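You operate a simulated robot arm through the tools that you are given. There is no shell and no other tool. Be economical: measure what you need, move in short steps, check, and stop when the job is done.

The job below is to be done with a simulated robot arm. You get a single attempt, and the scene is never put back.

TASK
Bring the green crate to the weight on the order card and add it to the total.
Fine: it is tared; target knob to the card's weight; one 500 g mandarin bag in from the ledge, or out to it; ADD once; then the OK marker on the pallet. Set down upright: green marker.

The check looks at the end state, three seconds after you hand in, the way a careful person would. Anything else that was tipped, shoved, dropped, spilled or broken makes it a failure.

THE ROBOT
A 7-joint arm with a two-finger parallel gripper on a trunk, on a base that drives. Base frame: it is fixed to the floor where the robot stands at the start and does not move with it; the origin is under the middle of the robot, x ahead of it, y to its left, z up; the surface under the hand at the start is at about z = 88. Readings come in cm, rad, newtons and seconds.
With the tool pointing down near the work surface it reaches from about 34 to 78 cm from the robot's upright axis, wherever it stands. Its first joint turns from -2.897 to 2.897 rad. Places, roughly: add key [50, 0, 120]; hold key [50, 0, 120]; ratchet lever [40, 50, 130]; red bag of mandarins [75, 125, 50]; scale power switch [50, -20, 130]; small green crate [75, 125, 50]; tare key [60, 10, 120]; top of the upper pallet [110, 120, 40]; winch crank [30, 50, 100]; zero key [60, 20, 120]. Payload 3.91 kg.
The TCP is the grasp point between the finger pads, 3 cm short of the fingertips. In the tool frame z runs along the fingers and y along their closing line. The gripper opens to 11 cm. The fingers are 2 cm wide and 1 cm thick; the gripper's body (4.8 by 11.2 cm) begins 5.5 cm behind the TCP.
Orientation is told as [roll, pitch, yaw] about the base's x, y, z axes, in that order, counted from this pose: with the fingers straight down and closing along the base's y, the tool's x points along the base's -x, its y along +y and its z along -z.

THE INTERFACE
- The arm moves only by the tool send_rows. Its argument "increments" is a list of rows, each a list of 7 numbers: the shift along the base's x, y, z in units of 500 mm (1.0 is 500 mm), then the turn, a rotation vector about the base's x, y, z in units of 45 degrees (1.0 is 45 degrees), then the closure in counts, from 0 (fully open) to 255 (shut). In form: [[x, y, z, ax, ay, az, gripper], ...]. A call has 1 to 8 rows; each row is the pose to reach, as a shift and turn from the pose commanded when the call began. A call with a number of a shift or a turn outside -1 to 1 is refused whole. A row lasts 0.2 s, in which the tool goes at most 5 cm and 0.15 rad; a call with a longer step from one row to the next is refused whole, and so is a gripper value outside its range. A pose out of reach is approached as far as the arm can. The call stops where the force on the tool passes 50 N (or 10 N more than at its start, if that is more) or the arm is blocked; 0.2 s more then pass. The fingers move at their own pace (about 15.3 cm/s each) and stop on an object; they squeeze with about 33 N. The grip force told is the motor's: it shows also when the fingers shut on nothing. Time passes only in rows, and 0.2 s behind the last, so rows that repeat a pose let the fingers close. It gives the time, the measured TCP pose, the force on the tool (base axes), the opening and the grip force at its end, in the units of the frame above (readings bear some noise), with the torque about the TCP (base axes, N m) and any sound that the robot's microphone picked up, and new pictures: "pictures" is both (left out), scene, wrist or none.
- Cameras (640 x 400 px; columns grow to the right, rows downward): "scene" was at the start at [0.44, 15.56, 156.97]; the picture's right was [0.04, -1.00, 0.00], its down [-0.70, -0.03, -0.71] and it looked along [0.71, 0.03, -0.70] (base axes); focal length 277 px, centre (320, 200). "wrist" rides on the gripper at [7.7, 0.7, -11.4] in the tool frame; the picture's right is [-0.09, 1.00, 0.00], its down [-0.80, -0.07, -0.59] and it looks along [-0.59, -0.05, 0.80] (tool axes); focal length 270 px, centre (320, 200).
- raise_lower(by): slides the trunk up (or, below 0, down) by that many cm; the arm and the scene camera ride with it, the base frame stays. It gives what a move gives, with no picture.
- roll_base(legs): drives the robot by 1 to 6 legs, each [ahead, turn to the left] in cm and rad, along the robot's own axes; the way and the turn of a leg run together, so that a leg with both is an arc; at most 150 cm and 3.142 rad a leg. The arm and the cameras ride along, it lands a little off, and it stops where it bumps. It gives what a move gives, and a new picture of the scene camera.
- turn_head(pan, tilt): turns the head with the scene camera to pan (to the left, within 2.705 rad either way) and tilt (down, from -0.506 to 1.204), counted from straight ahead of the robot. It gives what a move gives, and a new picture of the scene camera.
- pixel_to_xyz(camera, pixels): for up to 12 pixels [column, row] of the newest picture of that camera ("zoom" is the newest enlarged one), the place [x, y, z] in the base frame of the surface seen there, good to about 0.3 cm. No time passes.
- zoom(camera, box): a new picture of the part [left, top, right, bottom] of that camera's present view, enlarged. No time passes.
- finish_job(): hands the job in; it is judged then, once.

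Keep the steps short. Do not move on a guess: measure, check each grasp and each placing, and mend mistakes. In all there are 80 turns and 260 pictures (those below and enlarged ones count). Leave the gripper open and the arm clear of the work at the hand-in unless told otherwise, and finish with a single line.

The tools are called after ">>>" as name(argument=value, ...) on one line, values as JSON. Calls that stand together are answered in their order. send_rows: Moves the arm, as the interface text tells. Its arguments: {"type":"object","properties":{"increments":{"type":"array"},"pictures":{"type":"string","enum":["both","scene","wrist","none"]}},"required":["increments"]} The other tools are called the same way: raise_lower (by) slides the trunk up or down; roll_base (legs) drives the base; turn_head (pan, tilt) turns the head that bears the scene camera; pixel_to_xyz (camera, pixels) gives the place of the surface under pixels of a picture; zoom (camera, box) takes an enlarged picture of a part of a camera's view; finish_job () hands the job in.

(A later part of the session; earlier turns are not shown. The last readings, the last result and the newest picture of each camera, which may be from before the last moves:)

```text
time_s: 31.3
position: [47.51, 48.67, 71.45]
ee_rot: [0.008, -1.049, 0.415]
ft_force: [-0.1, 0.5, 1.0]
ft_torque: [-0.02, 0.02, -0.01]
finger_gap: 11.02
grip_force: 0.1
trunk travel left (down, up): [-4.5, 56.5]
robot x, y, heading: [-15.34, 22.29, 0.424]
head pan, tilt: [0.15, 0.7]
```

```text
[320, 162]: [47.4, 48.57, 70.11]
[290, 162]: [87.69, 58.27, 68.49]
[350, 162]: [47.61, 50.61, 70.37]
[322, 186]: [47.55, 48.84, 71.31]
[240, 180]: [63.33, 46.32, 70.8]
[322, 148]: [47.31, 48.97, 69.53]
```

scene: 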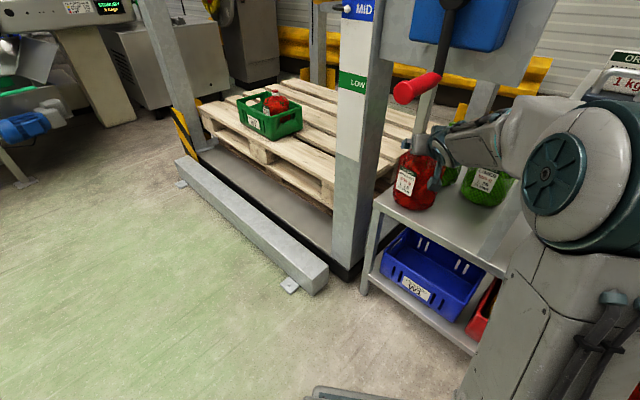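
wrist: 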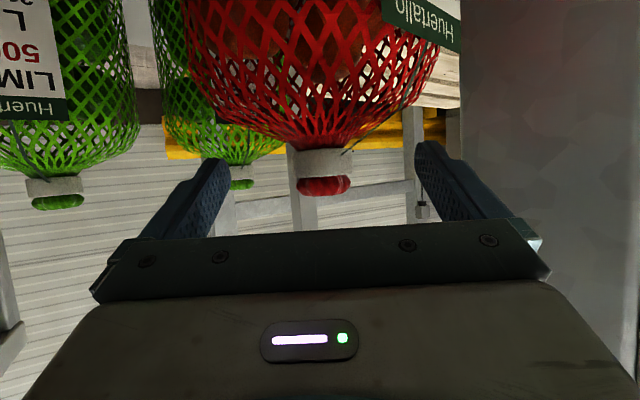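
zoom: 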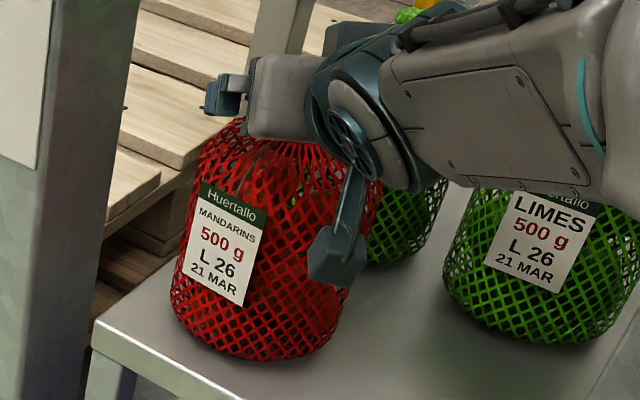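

Ring centre sits 1.5 cm ahead of the TCP on the finger axis, as wanted. Closing on the ring.

>>> send_rows(increments=[[0, 0, 0, 0, 0, 0, 255], [0, 0, 0, 0, 0, 0, 255], [0, 0, 0, 0, 0, 0, 255], [0, 0, 0, 0, 0, 0, 255]], pictures="wrist")

```text
time_s: 32.3
position: [47.7, 48.71, 71.43]
ee_rot: [0.005, -1.049, 0.418]
ft_force: [4.0, 2.4, 7.2]
ft_torque: [0.09, -0.73, 0.16]
finger_gap: 3.26
grip_force: 33.5
trunk travel left (down, up): [-4.5, 56.5]
robot x, y, heading: [-15.34, 22.59, 0.429]
head pan, tilt: [0.15, 0.7]
```

wrist: 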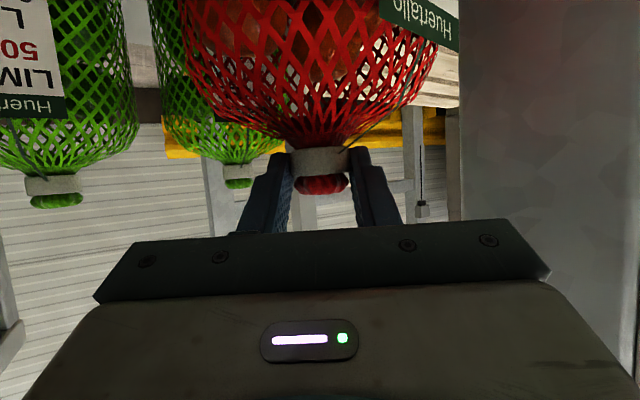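

Held at 3.26 cm with 33 N. Lift 2.5 cm, check, then back out the same way.

>>> send_rows(increments=[[0, 0, 0.02, 0, 0, 0, 255], [0, 0, 0.05, 0, 0, 0, 255], [0, 0, 0.05, 0, 0, 0, 255]], pictures="both")

```text
time_s: 33.1
position: [47.73, 48.68, 73.7]
ee_rot: [0.006, -1.046, 0.414]
ft_force: [-0.9, -0.3, -5.1]
ft_torque: [-0.06, 0.04, 0.02]
finger_gap: 3.26
grip_force: 32.9
trunk travel left (down, up): [-4.5, 56.5]
robot x, y, heading: [-14.9, 22.86, 0.421]
head pan, tilt: [0.15, 0.7]
```

scene: 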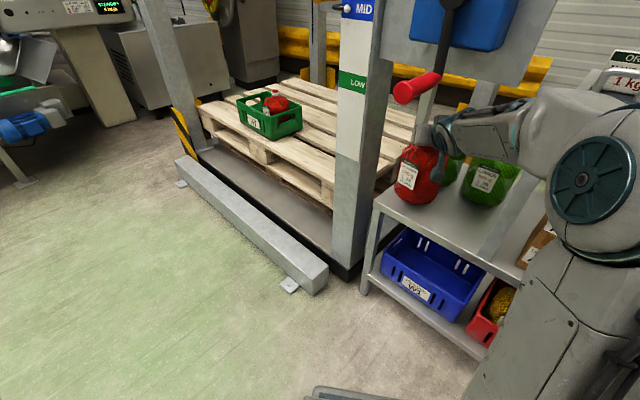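
wrist: 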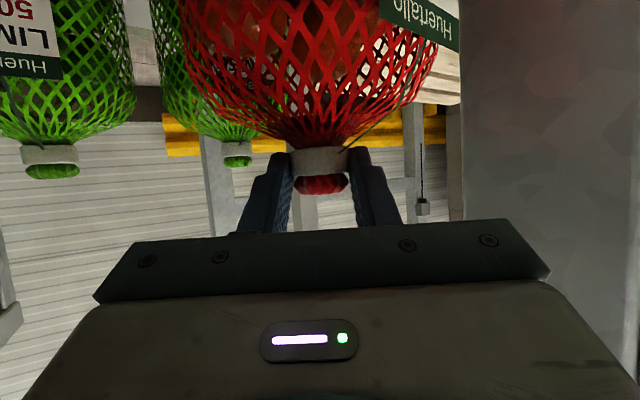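

The weight of about 5 N is on the hand and the bag is free. Back out 15 cm, then roll back.

>>> send_rows(increments=[[-0.0914, -0.0405, 0, 0, 0, 0, 255], [-0.183, -0.081, 0, 0, 0, 0, 255], [-0.274, -0.1215, 0, 0, 0, 0, 255]], pictures="none")

>>> roll_base(legs=[[-26, 0]])

>>> turn_head(pan=1.1, tilt=0.5)

>>> pixel_to_xyz(camera="scene", pixels=[[50, 200], [150, 200], [250, 200], [350, 200], [450, 200], [550, 200], [150, 300], [300, 300], [450, 300], [200, 130], [300, 130], [400, 130]])

```text
time_s: 33.8
position: [35.96, 52.71, 71.52]
ee_rot: [0.032, -1.014, 0.563]
ft_force: [-1.8, -0.9, 24.3]
ft_torque: [-0.09, -1.02, -0.05]
finger_gap: 3.29
grip_force: 33.1
out of reach, approached as far as the arm can: row 2, 3
trunk travel left (down, up): [-4.5, 56.5]
robot x, y, heading: [-15.37, 22.67, 0.424]
head pan, tilt: [0.15, 0.7]
stopped in row 3: the force on the tool passed its limit at 79 N (the readings are from after the stop); the commanded pose is now the measured one
```

```text
time_s: 35.7
position: [12.3, 42.01, 70.87]
ee_rot: [0.035, -1.003, 0.556]
ft_force: [0.0, -0.8, -5.3]
ft_torque: [-0.13, 0.11, 0.0]
finger_gap: 3.23
grip_force: 33.3
trunk travel left (down, up): [-4.5, 56.5]
robot x, y, heading: [-38.88, 12.14, 0.419]
head pan, tilt: [0.15, 0.7]
```

scene: 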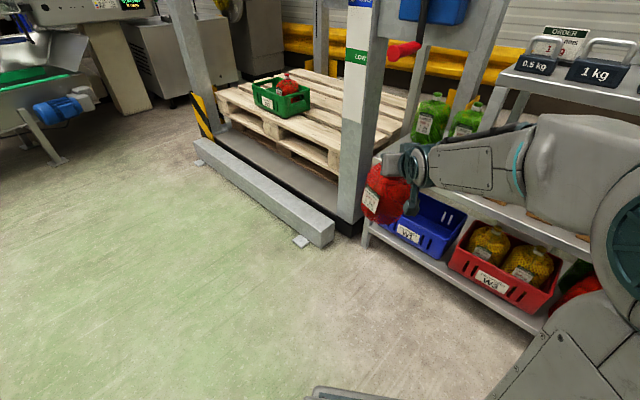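

```text
time_s: 36.9
position: [12.33, 41.95, 70.91]
ee_rot: [0.036, -1.003, 0.557]
ft_force: [0.9, 0.2, -4.0]
ft_torque: [-0.08, 0.17, -0.01]
finger_gap: 3.21
grip_force: 33.0
trunk travel left (down, up): [-4.5, 56.5]
robot x, y, heading: [-38.86, 12.07, 0.422]
head pan, tilt: [1.1, 0.499]
```

scene: 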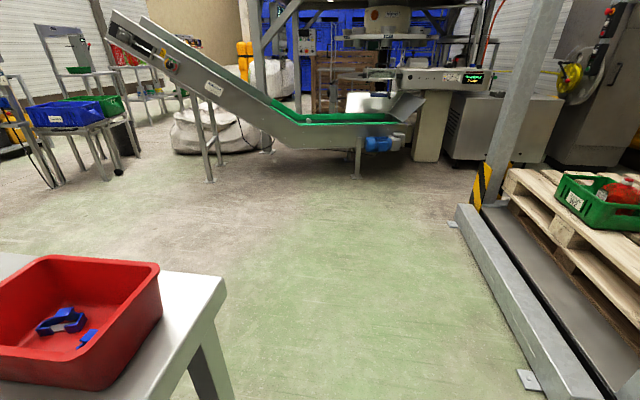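

```text
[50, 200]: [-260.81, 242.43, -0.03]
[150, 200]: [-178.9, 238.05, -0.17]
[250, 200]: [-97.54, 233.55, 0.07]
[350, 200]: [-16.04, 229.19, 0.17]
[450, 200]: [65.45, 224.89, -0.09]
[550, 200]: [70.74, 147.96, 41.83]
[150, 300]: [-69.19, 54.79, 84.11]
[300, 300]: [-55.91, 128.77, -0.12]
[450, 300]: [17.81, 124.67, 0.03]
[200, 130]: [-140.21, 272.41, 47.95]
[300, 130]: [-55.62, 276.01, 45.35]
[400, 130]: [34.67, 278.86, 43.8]
```

The arm hit a reach limit while backing and the bag brushed something, but it's still held. I'll check the bag, the ledge and the table at left.

>>> pixel_to_xyz(camera="scene", pixels=[[222, 288], [200, 275], [160, 290], [225, 390], [180, 370], [525, 378], [470, 215], [480, 190]])

>>> turn_head(pan=0.15, tilt=0.7)

>>> zoom(camera="scene", box=[340, 80, 520, 230])

>>> zoom(camera="wrist", box=[0, 0, 640, 400])

```text
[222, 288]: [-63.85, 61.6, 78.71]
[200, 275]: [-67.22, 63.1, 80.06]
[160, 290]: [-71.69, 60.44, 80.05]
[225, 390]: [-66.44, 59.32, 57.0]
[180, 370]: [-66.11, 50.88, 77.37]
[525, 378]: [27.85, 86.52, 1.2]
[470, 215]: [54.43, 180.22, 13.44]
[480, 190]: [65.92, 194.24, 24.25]
```

```text
time_s: 38.1
position: [12.27, 41.92, 70.94]
ee_rot: [0.038, -1.003, 0.556]
ft_force: [1.2, 0.3, -6.2]
ft_torque: [-0.1, 0.12, -0.04]
finger_gap: 3.23
grip_force: 32.9
trunk travel left (down, up): [-4.5, 56.5]
robot x, y, heading: [-38.96, 12.58, 0.421]
head pan, tilt: [0.15, 0.7]
```

scene: 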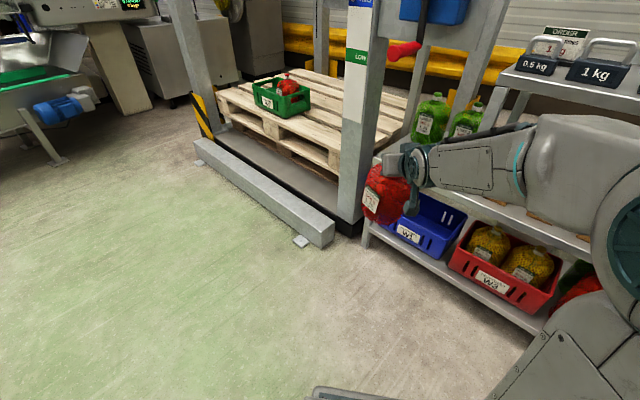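

```text
2.67 times, centred on (430, 155) of scene
```

zoom: 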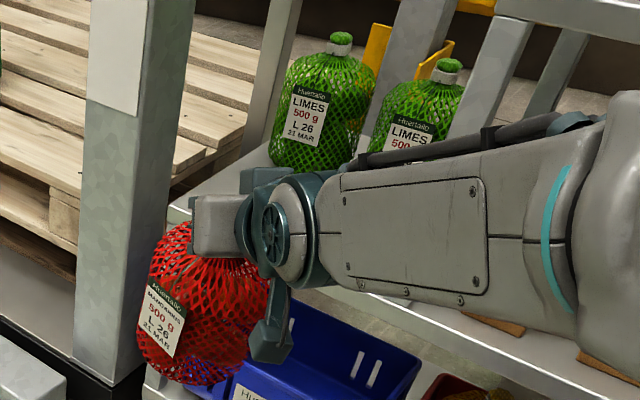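

```text
1.00 times, centred on (320, 200) of wrist (not enlarged: the box is as wide or as high as the picture)
```

zoom: 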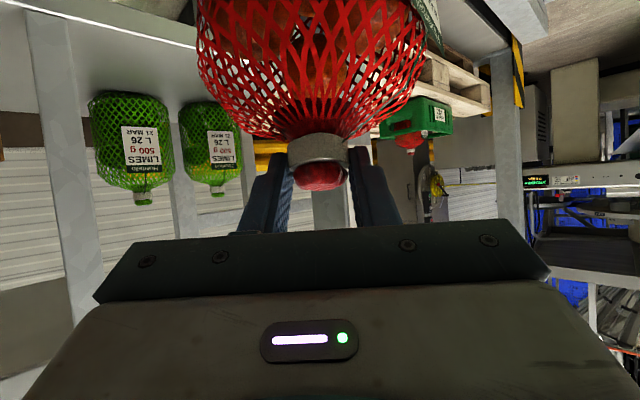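

Bag held, limes untouched. The table corner at left is at (-64, 62). Turn left in place to about 1.3, then raise the trunk 10 cm.

>>> roll_base(legs=[[0, 0.88]])

>>> raise_lower(by=10)

>>> zoom(camera="wrist", box=[0, 0, 640, 400])

```text
time_s: 40.8
position: [-29.13, 70.58, 70.93]
ee_rot: [0.037, -1.001, 1.433]
ft_force: [0.4, 0.2, -4.5]
ft_torque: [-0.19, 0.03, -0.02]
finger_gap: 3.23
grip_force: 33.4
trunk travel left (down, up): [-4.5, 56.5]
robot x, y, heading: [-38.76, 12.23, 1.295]
head pan, tilt: [0.15, 0.7]
```

scene: 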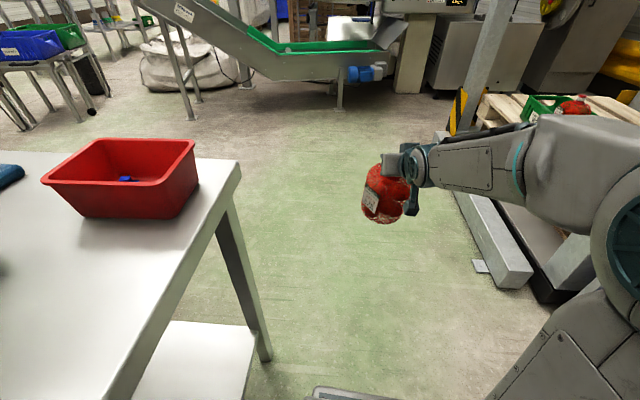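

```text
time_s: 42.1
position: [-29.12, 70.62, 80.97]
ee_rot: [0.038, -1.002, 1.437]
ft_force: [-0.5, 0.4, -5.1]
ft_torque: [-0.17, 0.02, -0.02]
finger_gap: 3.22
grip_force: 33.1
trunk travel left (down, up): [-14.5, 46.5]
robot x, y, heading: [-39.12, 12.23, 1.298]
head pan, tilt: [0.15, 0.7]
```

```text
1.00 times, centred on (320, 200) of wrist (not enlarged: the box is as wide or as high as the picture)
```

zoom: 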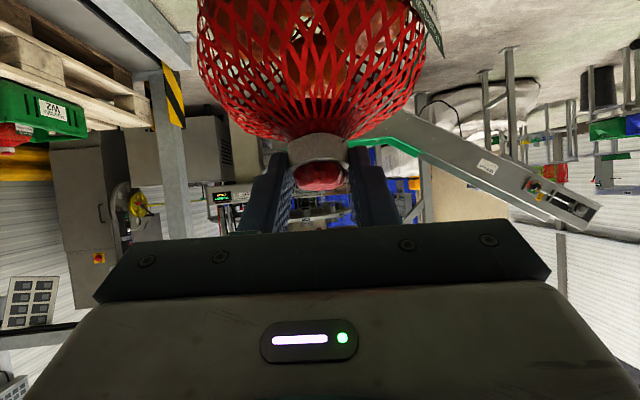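

Path ahead is clear (table edge x≤-64). Drive 143 cm forward, then turn to face the pallet.

>>> roll_base(legs=[[143, 0]])

>>> roll_base(legs=[[0, -1.5]])

```text
time_s: 49.3
position: [9.66, 208.62, 80.96]
ee_rot: [0.037, -1.002, 1.436]
ft_force: [0.4, -0.9, -4.8]
ft_torque: [-0.17, 0.01, 0.01]
finger_gap: 3.22
grip_force: 33.0
trunk travel left (down, up): [-14.5, 46.5]
robot x, y, heading: [-0.31, 149.82, 1.298]
head pan, tilt: [0.15, 0.7]
```

scene: 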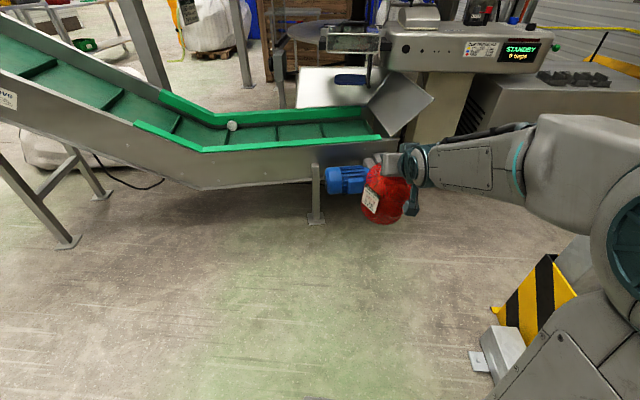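

```text
time_s: 53.4
position: [58.78, 144.06, 80.93]
ee_rot: [0.036, -1.001, -0.073]
ft_force: [0.0, -0.7, -5.1]
ft_torque: [-0.01, 0.19, 0.02]
finger_gap: 3.21
grip_force: 32.6
trunk travel left (down, up): [-14.5, 46.5]
robot x, y, heading: [-0.25, 150.23, -0.216]
head pan, tilt: [0.15, 0.7]
```

scene: 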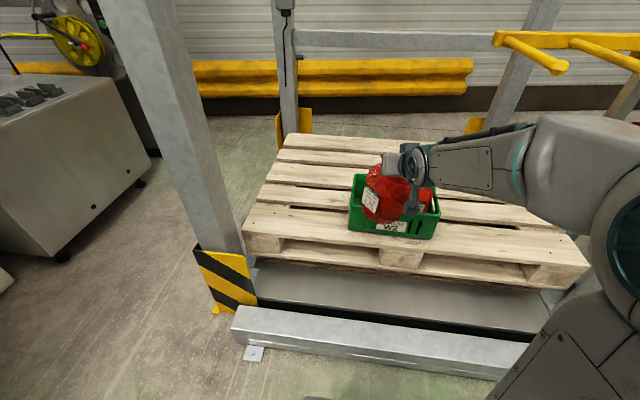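

Facing the pallet. Drive 8 cm closer, then measure the crate and the hanging bag from here.

>>> roll_base(legs=[[8, 0]])

>>> zoom(camera="scene", box=[330, 140, 470, 260])

>>> zoom(camera="wrist", box=[160, 0, 480, 200])

```text
time_s: 54.4
position: [66.69, 142.38, 81.01]
ee_rot: [0.037, -1.001, -0.073]
ft_force: [0.2, 0.1, -5.2]
ft_torque: [0.02, 0.17, 0.0]
finger_gap: 3.2
grip_force: 32.9
trunk travel left (down, up): [-14.5, 46.5]
robot x, y, heading: [7.36, 148.28, -0.213]
head pan, tilt: [0.15, 0.7]
```

scene: 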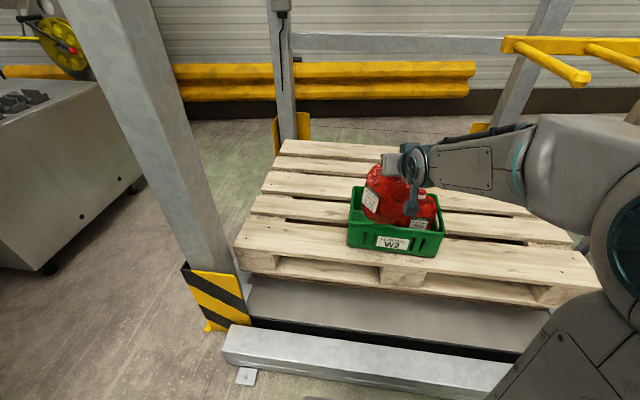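

```text
3.33 times, centred on (400, 200) of scene
```

zoom: 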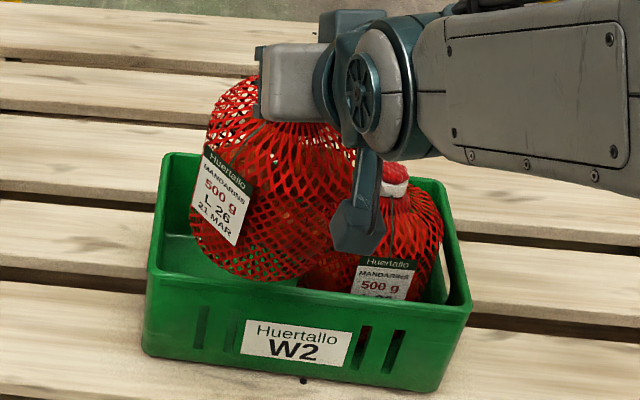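

```text
2.00 times, centred on (320, 100) of wrist
```

zoom: 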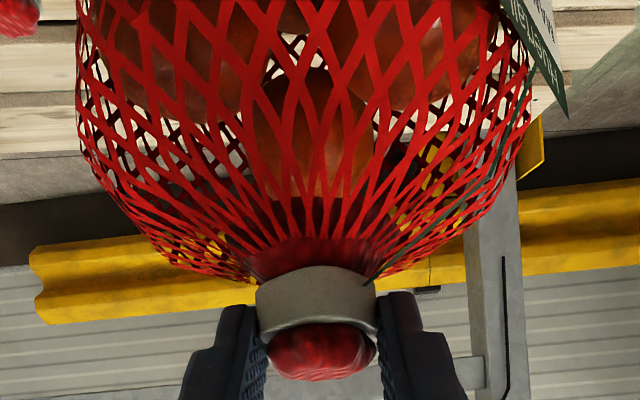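

>>> pixel_to_xyz(camera="zoom", pixels=[[315, 290], [265, 310], [370, 310], [315, 350], [315, 325], [250, 70], [400, 80], [150, 130], [480, 130], [320, 20], [320, 60], [320, 160]])

>>> zoom(camera="scene", box=[330, 140, 470, 260])

>>> pixel_to_xyz(camera="zoom", pixels=[[245, 120], [235, 270], [300, 260], [200, 240], [290, 150], [165, 165], [150, 285], [465, 315], [430, 195], [395, 185], [210, 120], [310, 300]])

```text
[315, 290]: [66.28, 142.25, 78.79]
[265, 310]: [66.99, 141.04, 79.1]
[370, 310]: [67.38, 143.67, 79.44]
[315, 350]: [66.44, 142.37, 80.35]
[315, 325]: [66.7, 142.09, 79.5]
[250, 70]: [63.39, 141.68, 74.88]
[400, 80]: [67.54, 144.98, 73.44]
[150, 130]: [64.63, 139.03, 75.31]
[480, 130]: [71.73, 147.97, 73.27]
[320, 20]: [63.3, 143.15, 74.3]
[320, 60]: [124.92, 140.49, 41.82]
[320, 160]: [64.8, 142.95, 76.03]
```

```text
3.33 times, centred on (400, 200) of scene
```

zoom: 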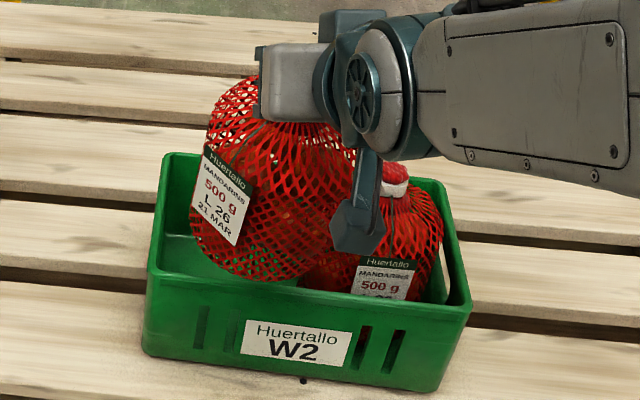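

```text
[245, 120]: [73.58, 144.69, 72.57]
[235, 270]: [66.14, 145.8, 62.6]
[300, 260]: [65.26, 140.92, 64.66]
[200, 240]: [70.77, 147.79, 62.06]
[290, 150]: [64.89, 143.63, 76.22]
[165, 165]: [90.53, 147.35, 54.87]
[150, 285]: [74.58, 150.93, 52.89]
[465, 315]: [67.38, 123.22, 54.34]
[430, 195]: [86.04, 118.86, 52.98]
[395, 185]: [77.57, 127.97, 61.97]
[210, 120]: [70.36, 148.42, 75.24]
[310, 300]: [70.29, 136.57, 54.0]
```

The bag leans about 9° with its bottom forward. I'll tilt the hand 0.15 rad more to bring it upright and move over the free half of the crate at this height, where the bag bottom clears the rim.

>>> send_rows(increments=[[0.07, -0.007, 0.01, 0, 0.06, 0, 255], [0.14, -0.014, 0.01, 0, 0.12, 0, 255], [0.21, -0.021, 0.01, 0, 0.19, 0, 255], [0.272, -0.028, 0.01, 0, 0.19, 0, 255], [0.272, -0.028, 0.01, 0, 0.19, 0, 255]], pictures="both")

>>> zoom(camera="scene", box=[330, 120, 470, 240])

>>> pixel_to_xyz(camera="wrist", pixels=[[318, 145], [318, 165], [318, 120], [318, 60], [318, 10], [240, 80], [400, 80], [60, 80], [500, 60]])

```text
time_s: 55.6
position: [80.22, 140.78, 81.31]
ee_rot: [0.019, -0.852, -0.06]
ft_force: [0.4, 0.7, -4.8]
ft_torque: [-0.05, 0.06, -0.03]
finger_gap: 3.22
grip_force: 32.9
trunk travel left (down, up): [-14.5, 46.5]
robot x, y, heading: [7.86, 148.59, -0.211]
head pan, tilt: [0.15, 0.7]
```

scene: 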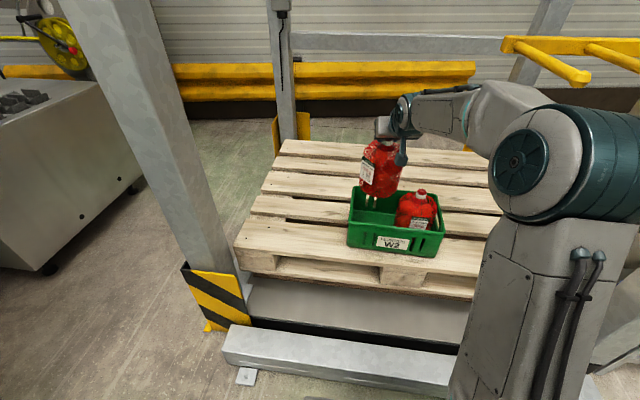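
wrist: 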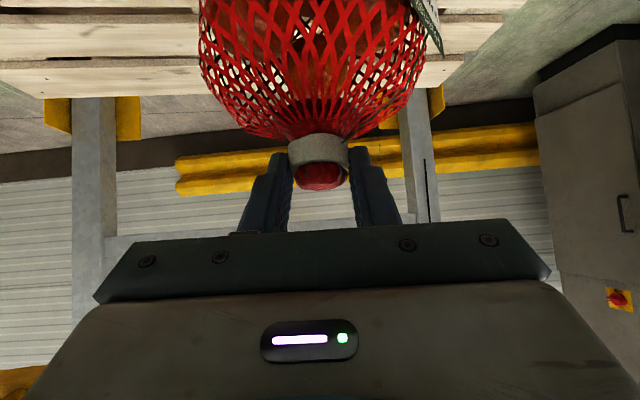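

```text
3.33 times, centred on (400, 180) of scene
```

zoom: 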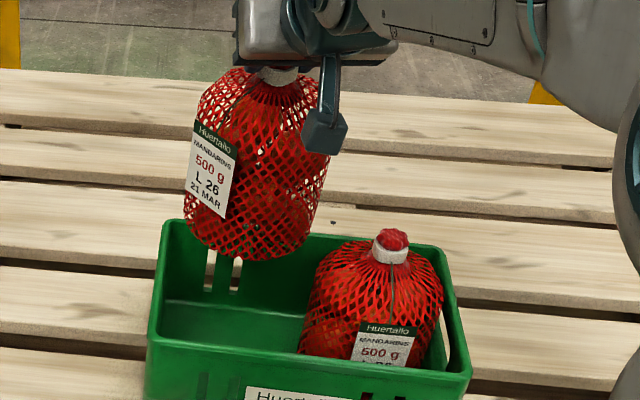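

```text
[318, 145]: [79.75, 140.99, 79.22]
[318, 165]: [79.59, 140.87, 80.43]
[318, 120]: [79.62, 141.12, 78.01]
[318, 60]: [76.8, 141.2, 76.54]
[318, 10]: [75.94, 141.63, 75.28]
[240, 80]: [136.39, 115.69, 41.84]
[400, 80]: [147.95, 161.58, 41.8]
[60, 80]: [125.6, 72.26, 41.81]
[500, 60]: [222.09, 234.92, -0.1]
```

Bag hangs close to upright over the free half. Lower 14 cm and look.

>>> send_rows(increments=[[0, 0, -0.07, 0, 0, 0, 255], [0, 0, -0.14, 0, 0, 0, 255], [0, 0, -0.21, 0, 0, 0, 255], [0, 0, -0.28, 0, 0, 0, 255]], pictures="both")

>>> zoom(camera="scene", box=[330, 140, 470, 260])

```text
time_s: 56.6
position: [80.19, 140.81, 67.26]
ee_rot: [0.021, -0.854, -0.061]
ft_force: [-0.7, -0.1, -4.4]
ft_torque: [-0.04, 0.11, -0.01]
finger_gap: 3.22
grip_force: 33.0
trunk travel left (down, up): [-14.5, 46.5]
robot x, y, heading: [7.32, 148.24, -0.216]
head pan, tilt: [0.15, 0.7]
```

scene: 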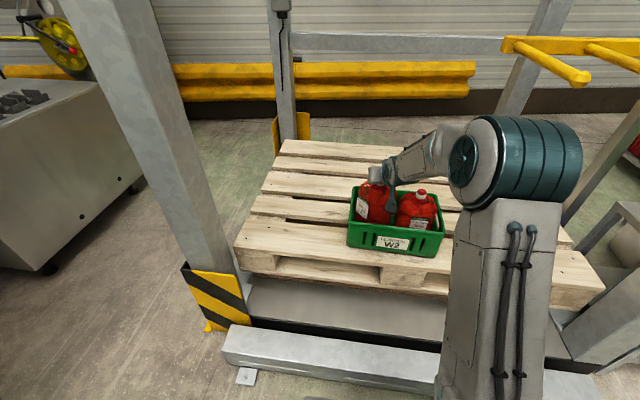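
wrist: 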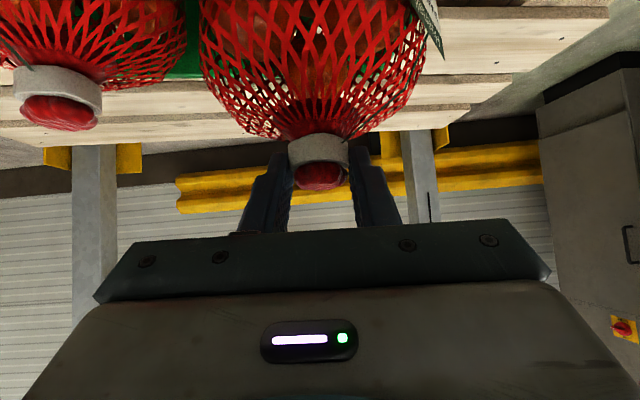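

```text
3.33 times, centred on (400, 200) of scene
```

zoom: 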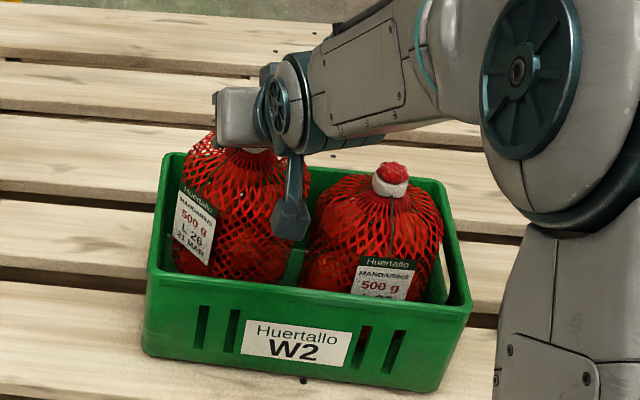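

Fits between the wall and the other bag. Lowering the last stretch slowly.

>>> send_rows(increments=[[0, 0, -0.03, 0, 0, 0, 255], [0, 0, -0.055, 0, 0, 0, 255], [0, 0, -0.06, 0, 0, 0, 255]], pictures="none")

>>> send_rows(increments=[[0, 0, -0.006, 0, 0, 0, 255], [0, 0, -0.012, 0, 0, 0, 255]], pictures="wrist")

```text
time_s: 57.4
position: [80.05, 140.84, 64.33]
ee_rot: [0.018, -0.853, -0.061]
ft_force: [0.5, -0.2, -5.3]
ft_torque: [-0.01, 0.1, 0.02]
finger_gap: 3.23
grip_force: 33.3
trunk travel left (down, up): [-14.5, 46.5]
robot x, y, heading: [7.78, 148.55, -0.211]
head pan, tilt: [0.15, 0.7]
```

```text
time_s: 58.0
position: [80.21, 140.82, 63.82]
ee_rot: [0.019, -0.853, -0.061]
ft_force: [-0.1, 0.0, -4.9]
ft_torque: [0.02, 0.11, 0.0]
finger_gap: 3.24
grip_force: 32.8
trunk travel left (down, up): [-14.5, 46.5]
robot x, y, heading: [7.74, 148.2, -0.214]
head pan, tilt: [0.15, 0.7]
```

wrist: 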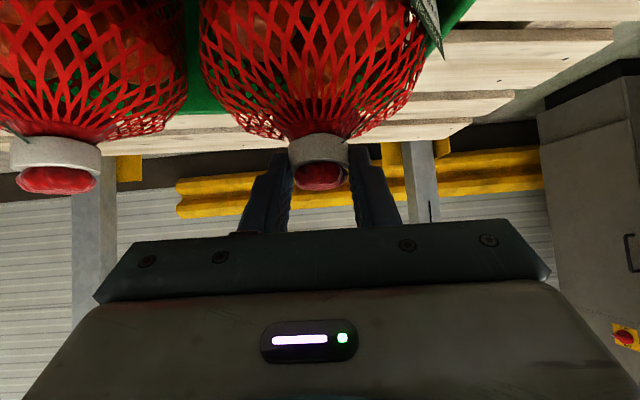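

>>> send_rows(increments=[[0, 0, -0.006, 0, 0, 0, 255], [0, 0, -0.012, 0, 0, 0, 255]], pictures="none")

>>> send_rows(increments=[[0, 0, -0.005, 0, 0, 0, 255], [0, 0, -0.01, 0, 0, 0, 255]], pictures="wrist")

>>> pixel_to_xyz(camera="wrist", pixels=[[320, 148], [55, 155], [320, 175], [55, 180]])

```text
time_s: 58.6
position: [80.25, 140.9, 63.35]
ee_rot: [0.02, -0.855, -0.06]
ft_force: [-2.5, 0.7, 5.3]
ft_torque: [0.05, 0.93, -0.01]
finger_gap: 3.21
grip_force: 32.7
trunk travel left (down, up): [-14.5, 46.5]
robot x, y, heading: [7.74, 148.41, -0.212]
head pan, tilt: [0.15, 0.7]
```

```text
time_s: 59.2
position: [80.34, 140.89, 63.35]
ee_rot: [0.018, -0.865, -0.061]
ft_force: [1.9, 0.7, 25.6]
ft_torque: [-0.03, 0.34, -0.01]
finger_gap: 3.23
grip_force: 32.3
trunk travel left (down, up): [-14.5, 46.5]
robot x, y, heading: [7.72, 148.17, -0.212]
head pan, tilt: [0.15, 0.7]
```

wrist: 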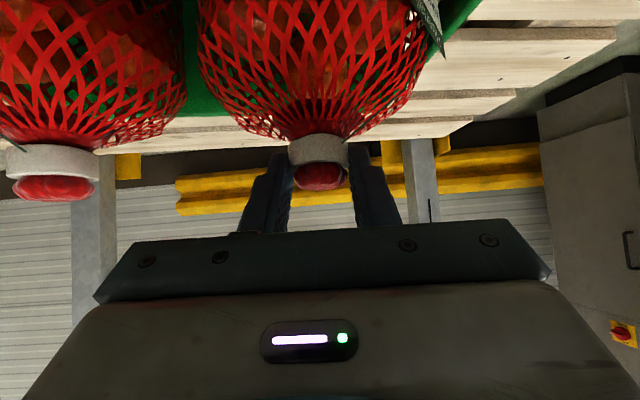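

```text
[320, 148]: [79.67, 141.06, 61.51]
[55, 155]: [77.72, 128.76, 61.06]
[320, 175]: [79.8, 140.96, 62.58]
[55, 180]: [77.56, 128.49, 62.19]
```

Bag is standing on the crate floor, ring level with the other one. Ease up 0.4 cm, open, then withdraw up and back along the fingers.

>>> send_rows(increments=[[0, 0, 0.008, 0, 0, 0, 255], [0, 0, 0.008, 0, 0, 0, 100], [0, 0, 0.008, 0, 0, 0, 100], [-0.03, 0.002, 0.034, 0, 0, 0, 100], [-0.08, 0.005, 0.09, 0, 0, 0, 100], [-0.13, 0.008, 0.15, 0, 0, 0, 100], [-0.18, 0.011, 0.22, 0, 0, 0, 100]], pictures="both")

>>> zoom(camera="scene", box=[330, 140, 470, 260])

```text
time_s: 60.8
position: [71.12, 141.47, 73.64]
ee_rot: [0.02, -0.852, -0.058]
ft_force: [0.7, -0.2, 0.1]
ft_torque: [0.02, 0.0, -0.01]
finger_gap: 6.69
grip_force: 0.1
trunk travel left (down, up): [-14.5, 46.5]
robot x, y, heading: [7.83, 148.1, -0.213]
head pan, tilt: [0.15, 0.7]
```

scene: 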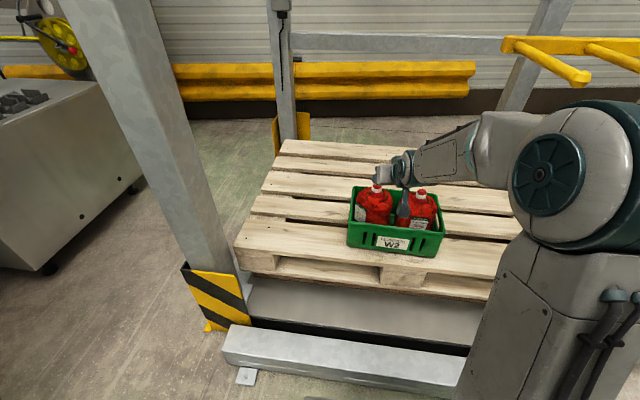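
wrist: 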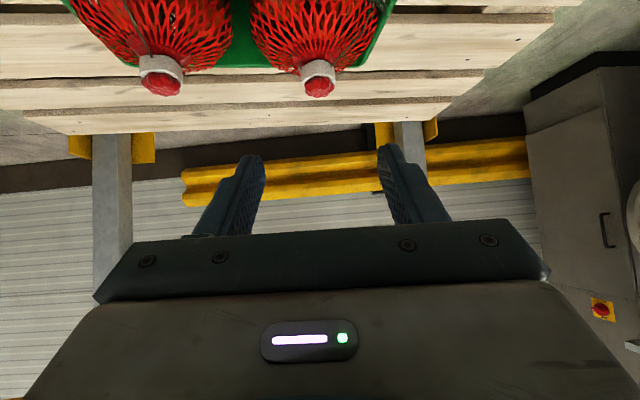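

```text
3.33 times, centred on (400, 200) of scene
```

zoom: 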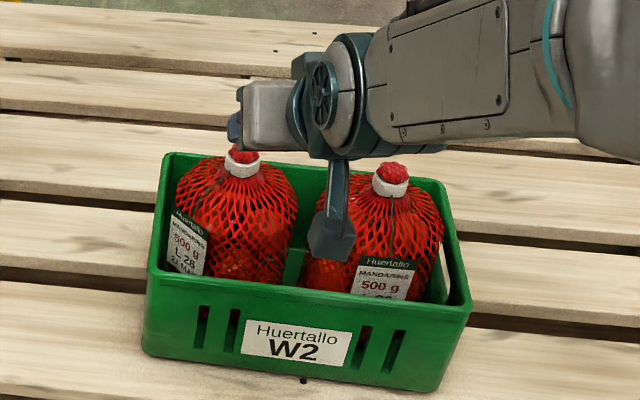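

Both bags upright in the crate. Raise, back away, and return to the scale for ADD.

>>> raise_lower(by=36)

>>> roll_base(legs=[[-18, 0], [0, -1.46]])

```text
time_s: 64.3
position: [71.1, 141.4, 109.71]
ee_rot: [0.019, -0.854, -0.061]
ft_force: [0.5, -0.6, 0.1]
ft_torque: [0.01, 0.01, -0.01]
finger_gap: 6.7
grip_force: 0.0
trunk travel left (down, up): [-50.5, 10.5]
robot x, y, heading: [7.35, 148.4, -0.209]
head pan, tilt: [0.15, 0.7]
```

```text
time_s: 69.4
position: [-10.83, 88.48, 109.71]
ee_rot: [0.019, -0.854, -1.535]
ft_force: [-0.6, -0.9, -0.1]
ft_torque: [0.03, -0.01, 0.0]
finger_gap: 6.67
grip_force: 0.1
trunk travel left (down, up): [-50.5, 10.5]
robot x, y, heading: [-9.65, 151.93, -1.685]
head pan, tilt: [0.15, 0.7]
```

scene: 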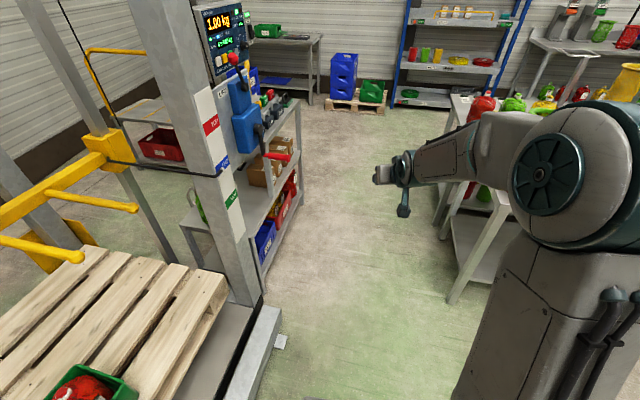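

Display shows 1.00 kg. Check the clearance of the table on the right of the lane.

>>> pixel_to_xyz(camera="scene", pixels=[[500, 195], [450, 97], [480, 105], [440, 235], [340, 330], [350, 100], [295, 150], [270, 285], [400, 100], [452, 300]])

>>> zoom(camera="scene", box=[180, 0, 340, 100])

```text
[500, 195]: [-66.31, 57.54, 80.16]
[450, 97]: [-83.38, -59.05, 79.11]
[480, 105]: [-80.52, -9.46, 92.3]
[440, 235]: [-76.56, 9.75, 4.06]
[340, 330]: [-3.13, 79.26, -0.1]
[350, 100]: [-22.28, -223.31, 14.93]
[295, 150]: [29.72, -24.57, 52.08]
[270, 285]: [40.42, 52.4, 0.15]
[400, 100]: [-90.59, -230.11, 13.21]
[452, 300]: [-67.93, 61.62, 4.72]
```

```text
4.00 times, centred on (260, 50) of scene
```

zoom: 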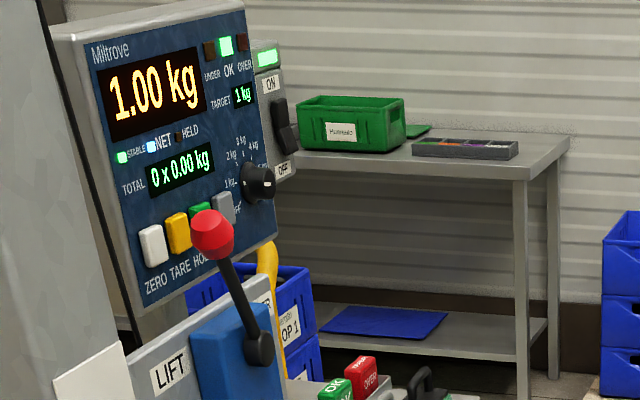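

Stable, NET, OK lit. Drive back to the front of the scale.

>>> roll_base(legs=[[146, 0], [0, 1.685]])

>>> zoom(camera="scene", box=[200, 0, 520, 200])

```text
time_s: 80.7
position: [36.49, 13.12, 109.78]
ee_rot: [0.018, -0.854, 0.139]
ft_force: [0.1, 0.2, 0.1]
ft_torque: [-0.01, 0.03, 0.02]
finger_gap: 6.69
grip_force: 0.1
trunk travel left (down, up): [-50.5, 10.5]
robot x, y, heading: [-26.79, 7.42, -0.014]
head pan, tilt: [0.15, 0.7]
```

scene: 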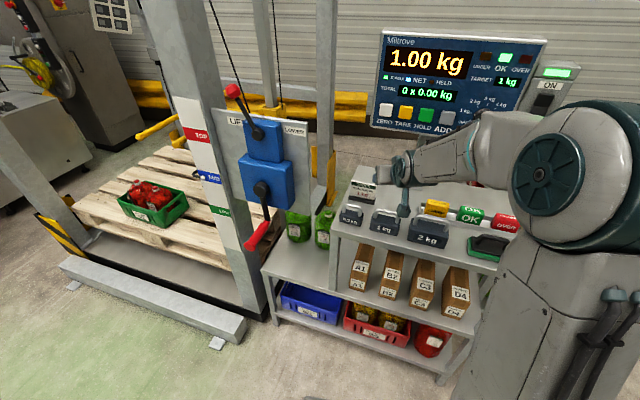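

```text
2.00 times, centred on (360, 100) of scene
```

zoom: 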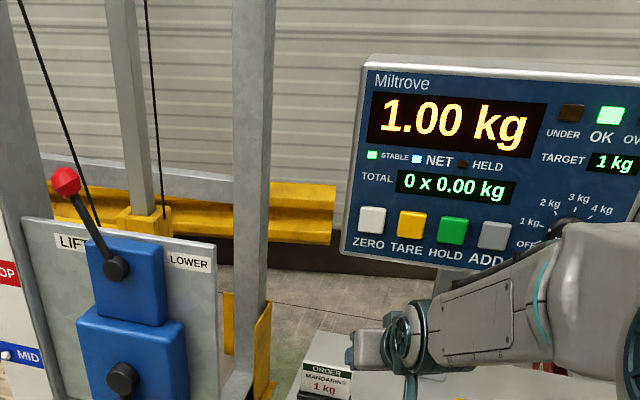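

Now point the closed hand forward and rise to key height. I'll re-measure the ADD key afterwards.

>>> send_rows(increments=[[0, -0.02, 0.046, 0.025, -0.181, 0, 255], [0, -0.04, 0.092, 0.051, -0.362, 0, 255], [0, -0.06, 0.138, 0.076, -0.542, 0, 255], [0, -0.08, 0.184, 0.102, -0.723, 0, 255], [0, -0.1, 0.23, 0.127, -0.904, 0, 255]], pictures="none")

>>> send_rows(increments=[[0.01, -0.05, 0, 0, 0, -0.15, 255], [0.02, -0.1, 0, 0, 0, -0.3, 255], [0.04, -0.15, 0, 0, 0, -0.433, 255]], pictures="both")

>>> turn_head(pan=-0.1, tilt=0.6)

```text
time_s: 81.9
position: [36.59, 8.14, 121.28]
ee_rot: [2.603, -1.568, -2.443]
ft_force: [-0.6, 0.6, -0.7]
ft_torque: [0.0, 0.01, -0.04]
finger_gap: 0.0
grip_force: 33.6
trunk travel left (down, up): [-50.5, 10.5]
robot x, y, heading: [-26.77, 7.64, -0.011]
head pan, tilt: [0.15, 0.7]
```

```text
time_s: 82.7
position: [38.43, 0.59, 121.31]
ee_rot: [0.485, -1.57, -0.666]
ft_force: [-0.2, -0.1, -0.7]
ft_torque: [0.02, 0.01, 0.0]
finger_gap: 0.02
grip_force: 33.4
trunk travel left (down, up): [-50.5, 10.5]
robot x, y, heading: [-27.2, 7.56, -0.018]
head pan, tilt: [0.15, 0.7]
```

scene: 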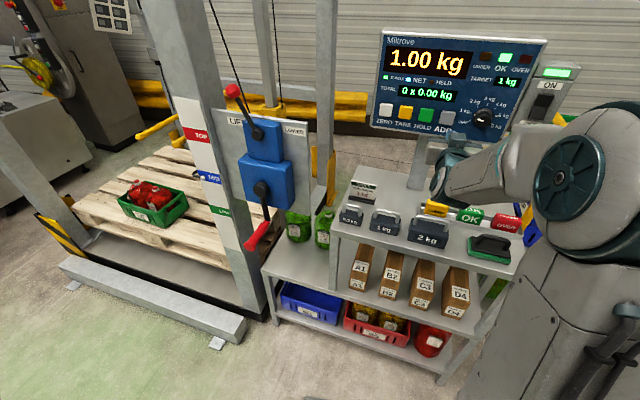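
wrist: 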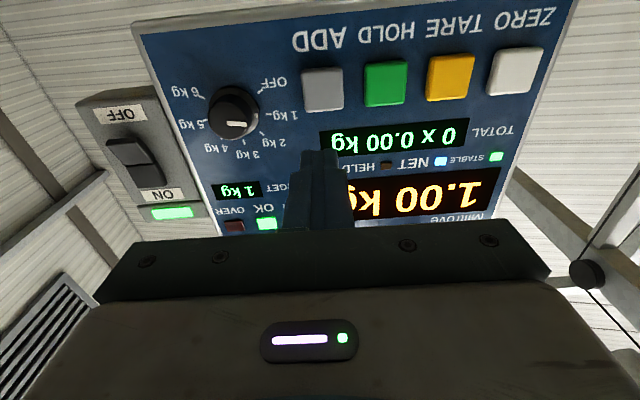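

```text
time_s: 83.5
position: [38.52, 0.56, 121.24]
ee_rot: [0.857, -1.569, -1.038]
ft_force: [0.5, -0.7, 0.0]
ft_torque: [0.01, 0.01, -0.01]
finger_gap: 0.0
grip_force: 33.0
trunk travel left (down, up): [-50.5, 10.5]
robot x, y, heading: [-27.16, 7.43, -0.011]
head pan, tilt: [-0.099, 0.6]
```

scene: 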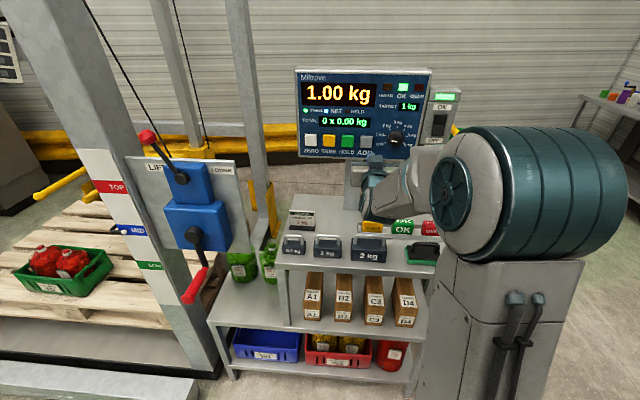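

>>> pixel_to_xyz(camera="wrist", pixels=[[322, 90], [305, 90], [340, 90], [322, 72], [322, 106], [385, 85], [300, 120], [260, 60]])

```text
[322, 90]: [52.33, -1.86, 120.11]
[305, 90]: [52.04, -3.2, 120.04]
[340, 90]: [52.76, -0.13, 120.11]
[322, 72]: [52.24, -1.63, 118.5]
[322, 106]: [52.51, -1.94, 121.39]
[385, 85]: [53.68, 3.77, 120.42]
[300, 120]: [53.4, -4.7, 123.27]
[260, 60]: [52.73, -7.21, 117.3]
```

ADD key centre is (52.3, -1.7, 120.5). Approach to 1 cm before contact.

>>> send_rows(increments=[[0.07, -0.011, -0.014, 0, 0, 0, 255], [0.14, -0.022, -0.014, 0, 0, 0, 255], [0.194, -0.031, -0.014, 0, 0, 0, 255], [0.194, -0.031, -0.014, 0, 0, 0, 255]], pictures="both")

>>> zoom(camera="scene", box=[290, 60, 450, 180])

```text
time_s: 84.5
position: [48.34, -0.97, 120.5]
ee_rot: [0.794, -1.569, -0.974]
ft_force: [0.2, -0.3, -0.2]
ft_torque: [-0.01, -0.01, -0.01]
finger_gap: 0.01
grip_force: 33.1
trunk travel left (down, up): [-50.5, 10.5]
robot x, y, heading: [-27.09, 7.32, -0.012]
head pan, tilt: [-0.099, 0.6]
```

scene: 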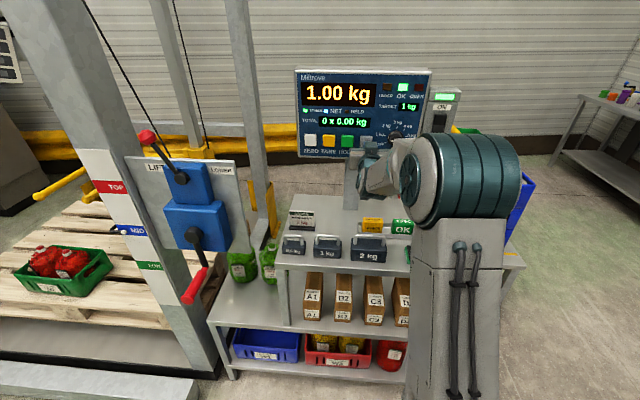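
wrist: 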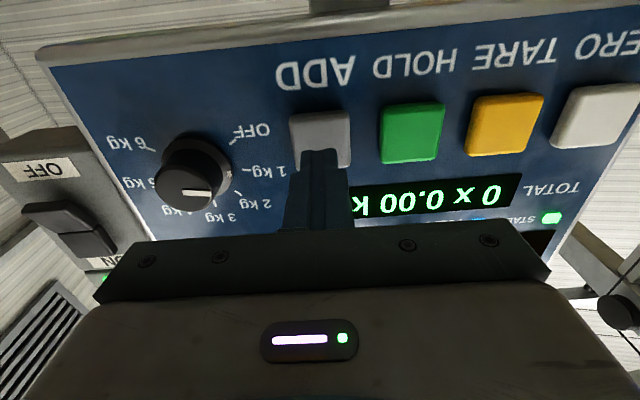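

```text
3.33 times, centred on (370, 120) of scene
```

zoom: 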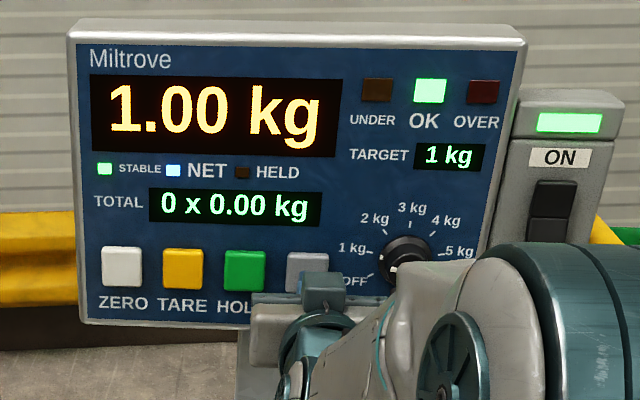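

Fingertip is lined up on ADD. Press forward in small steps, then retreat.

>>> send_rows(increments=[[0.012, -0.0022, 0, 0, 0, 0, 255], [0.02, -0.0037, 0, 0, 0, 0, 255], [0.026, -0.0048, 0, 0, 0, 0, 255]], pictures="none")

>>> zoom(camera="scene", box=[290, 60, 450, 180])

```text
time_s: 85.3
position: [49.43, -1.12, 120.58]
ee_rot: [0.644, -1.57, -0.827]
ft_force: [-0.5, 0.0, -0.5]
ft_torque: [0.0, 0.0, -0.01]
finger_gap: 0.01
grip_force: 33.2
trunk travel left (down, up): [-50.5, 10.5]
robot x, y, heading: [-27.17, 7.55, -0.013]
head pan, tilt: [-0.099, 0.6]
```

```text
3.33 times, centred on (370, 120) of scene
```

zoom: 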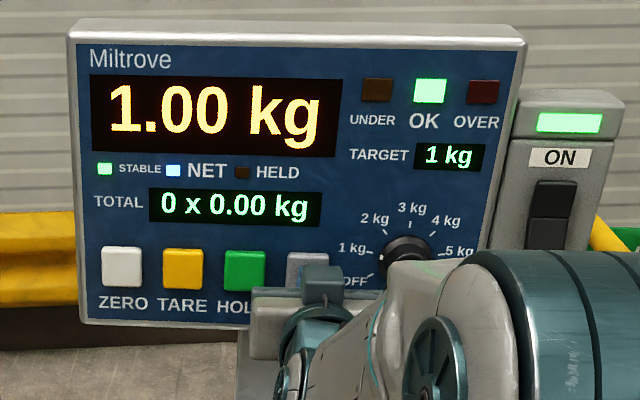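

Not touching yet. Continuing inward in small steps.

>>> send_rows(increments=[[0.004, -0.0007, 0, 0, 0, 0, 255], [0.008, -0.0015, 0, 0, 0, 0, 255]], pictures="none")

>>> zoom(camera="scene", box=[290, 60, 450, 180])

```text
time_s: 85.9
position: [49.92, -1.36, 120.51]
ee_rot: [0.905, -1.569, -1.086]
ft_force: [0.0, 0.1, -0.4]
ft_torque: [0.02, 0.03, -0.03]
finger_gap: 0.01
grip_force: 33.1
trunk travel left (down, up): [-50.5, 10.5]
robot x, y, heading: [-27.28, 7.13, -0.016]
head pan, tilt: [-0.099, 0.6]
heard: click
```

```text
3.33 times, centred on (370, 120) of scene
```

zoom: 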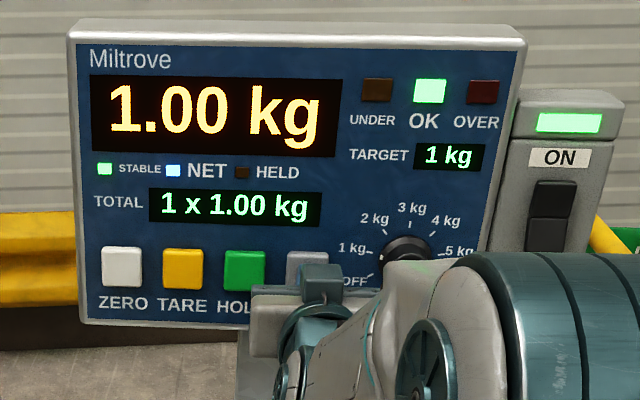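

TOTAL reads 1 x 1.00 kg after a single click. Retreat straight back, then look at the OK marker.

>>> send_rows(increments=[[-0.06, 0.011, 0, 0, 0, 0, 255], [-0.14, 0.026, 0, 0, 0, 0, 255], [-0.22, 0.04, 0.03, 0, 0, 0, 255], [-0.3, 0.055, 0.06, 0, 0, 0, 255], [-0.36, 0.066, 0.1, 0, 0, 0, 255]], pictures="none")

>>> send_rows(increments=[[0, 0, 0, 0, 0.18, 0, 100], [0, 0, 0, 0, 0.36, 0, 0], [0, 0, 0, 0, 0.54, 0, 0], [0, 0, 0, 0, 0.72, 0, 0], [0, 0, 0, 0, 0.9, 0, 0], [0, 0, 0, 0, 1, 0, 0]], pictures="none")

>>> send_rows(increments=[[0, 0, 0, 0, 0.18, 0, 0], [0, 0, 0, 0, 0.36, 0, 0], [0, 0, 0, 0, 0.54, 0, 0], [0, 0, 0, 0, 0.72, 0, 0], [0, 0, 0, 0, 0.9, 0, 0], [0, 0, 0, 0, 1, 0, 0]], pictures="both")

```text
time_s: 87.1
position: [31.72, 2.1, 125.61]
ee_rot: [0.873, -1.571, -1.056]
ft_force: [-0.7, 0.8, 0.3]
ft_torque: [-0.01, 0.04, 0.0]
finger_gap: 0.0
grip_force: 32.8
trunk travel left (down, up): [-50.5, 10.5]
robot x, y, heading: [-27.03, 7.47, -0.015]
head pan, tilt: [-0.099, 0.6]
```

```text
time_s: 88.5
position: [31.99, 2.03, 125.56]
ee_rot: [-0.183, -0.782, 0.003]
ft_force: [0.5, 0.5, -0.5]
ft_torque: [0.0, -0.01, 0.02]
finger_gap: 10.99
grip_force: 0.0
out of reach, approached as far as the arm can: row 4
trunk travel left (down, up): [-50.5, 10.5]
robot x, y, heading: [-27.37, 7.16, -0.015]
head pan, tilt: [-0.099, 0.6]
```

```text
time_s: 89.9
position: [31.87, 1.95, 125.54]
ee_rot: [-0.181, 0.003, -0.001]
ft_force: [0.4, -0.8, 0.1]
ft_torque: [0.0, -0.02, 0.0]
finger_gap: 11.0
grip_force: 0.1
trunk travel left (down, up): [-50.5, 10.5]
robot x, y, heading: [-26.87, 7.36, -0.014]
head pan, tilt: [-0.099, 0.6]
```

scene: 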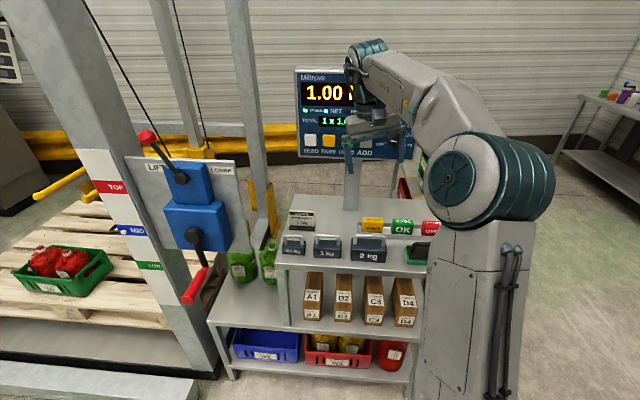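
wrist: 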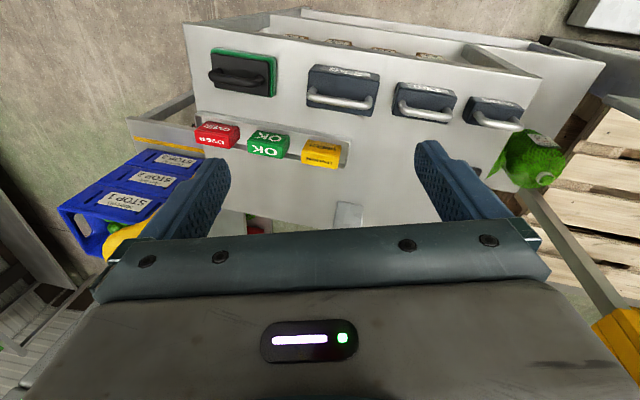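

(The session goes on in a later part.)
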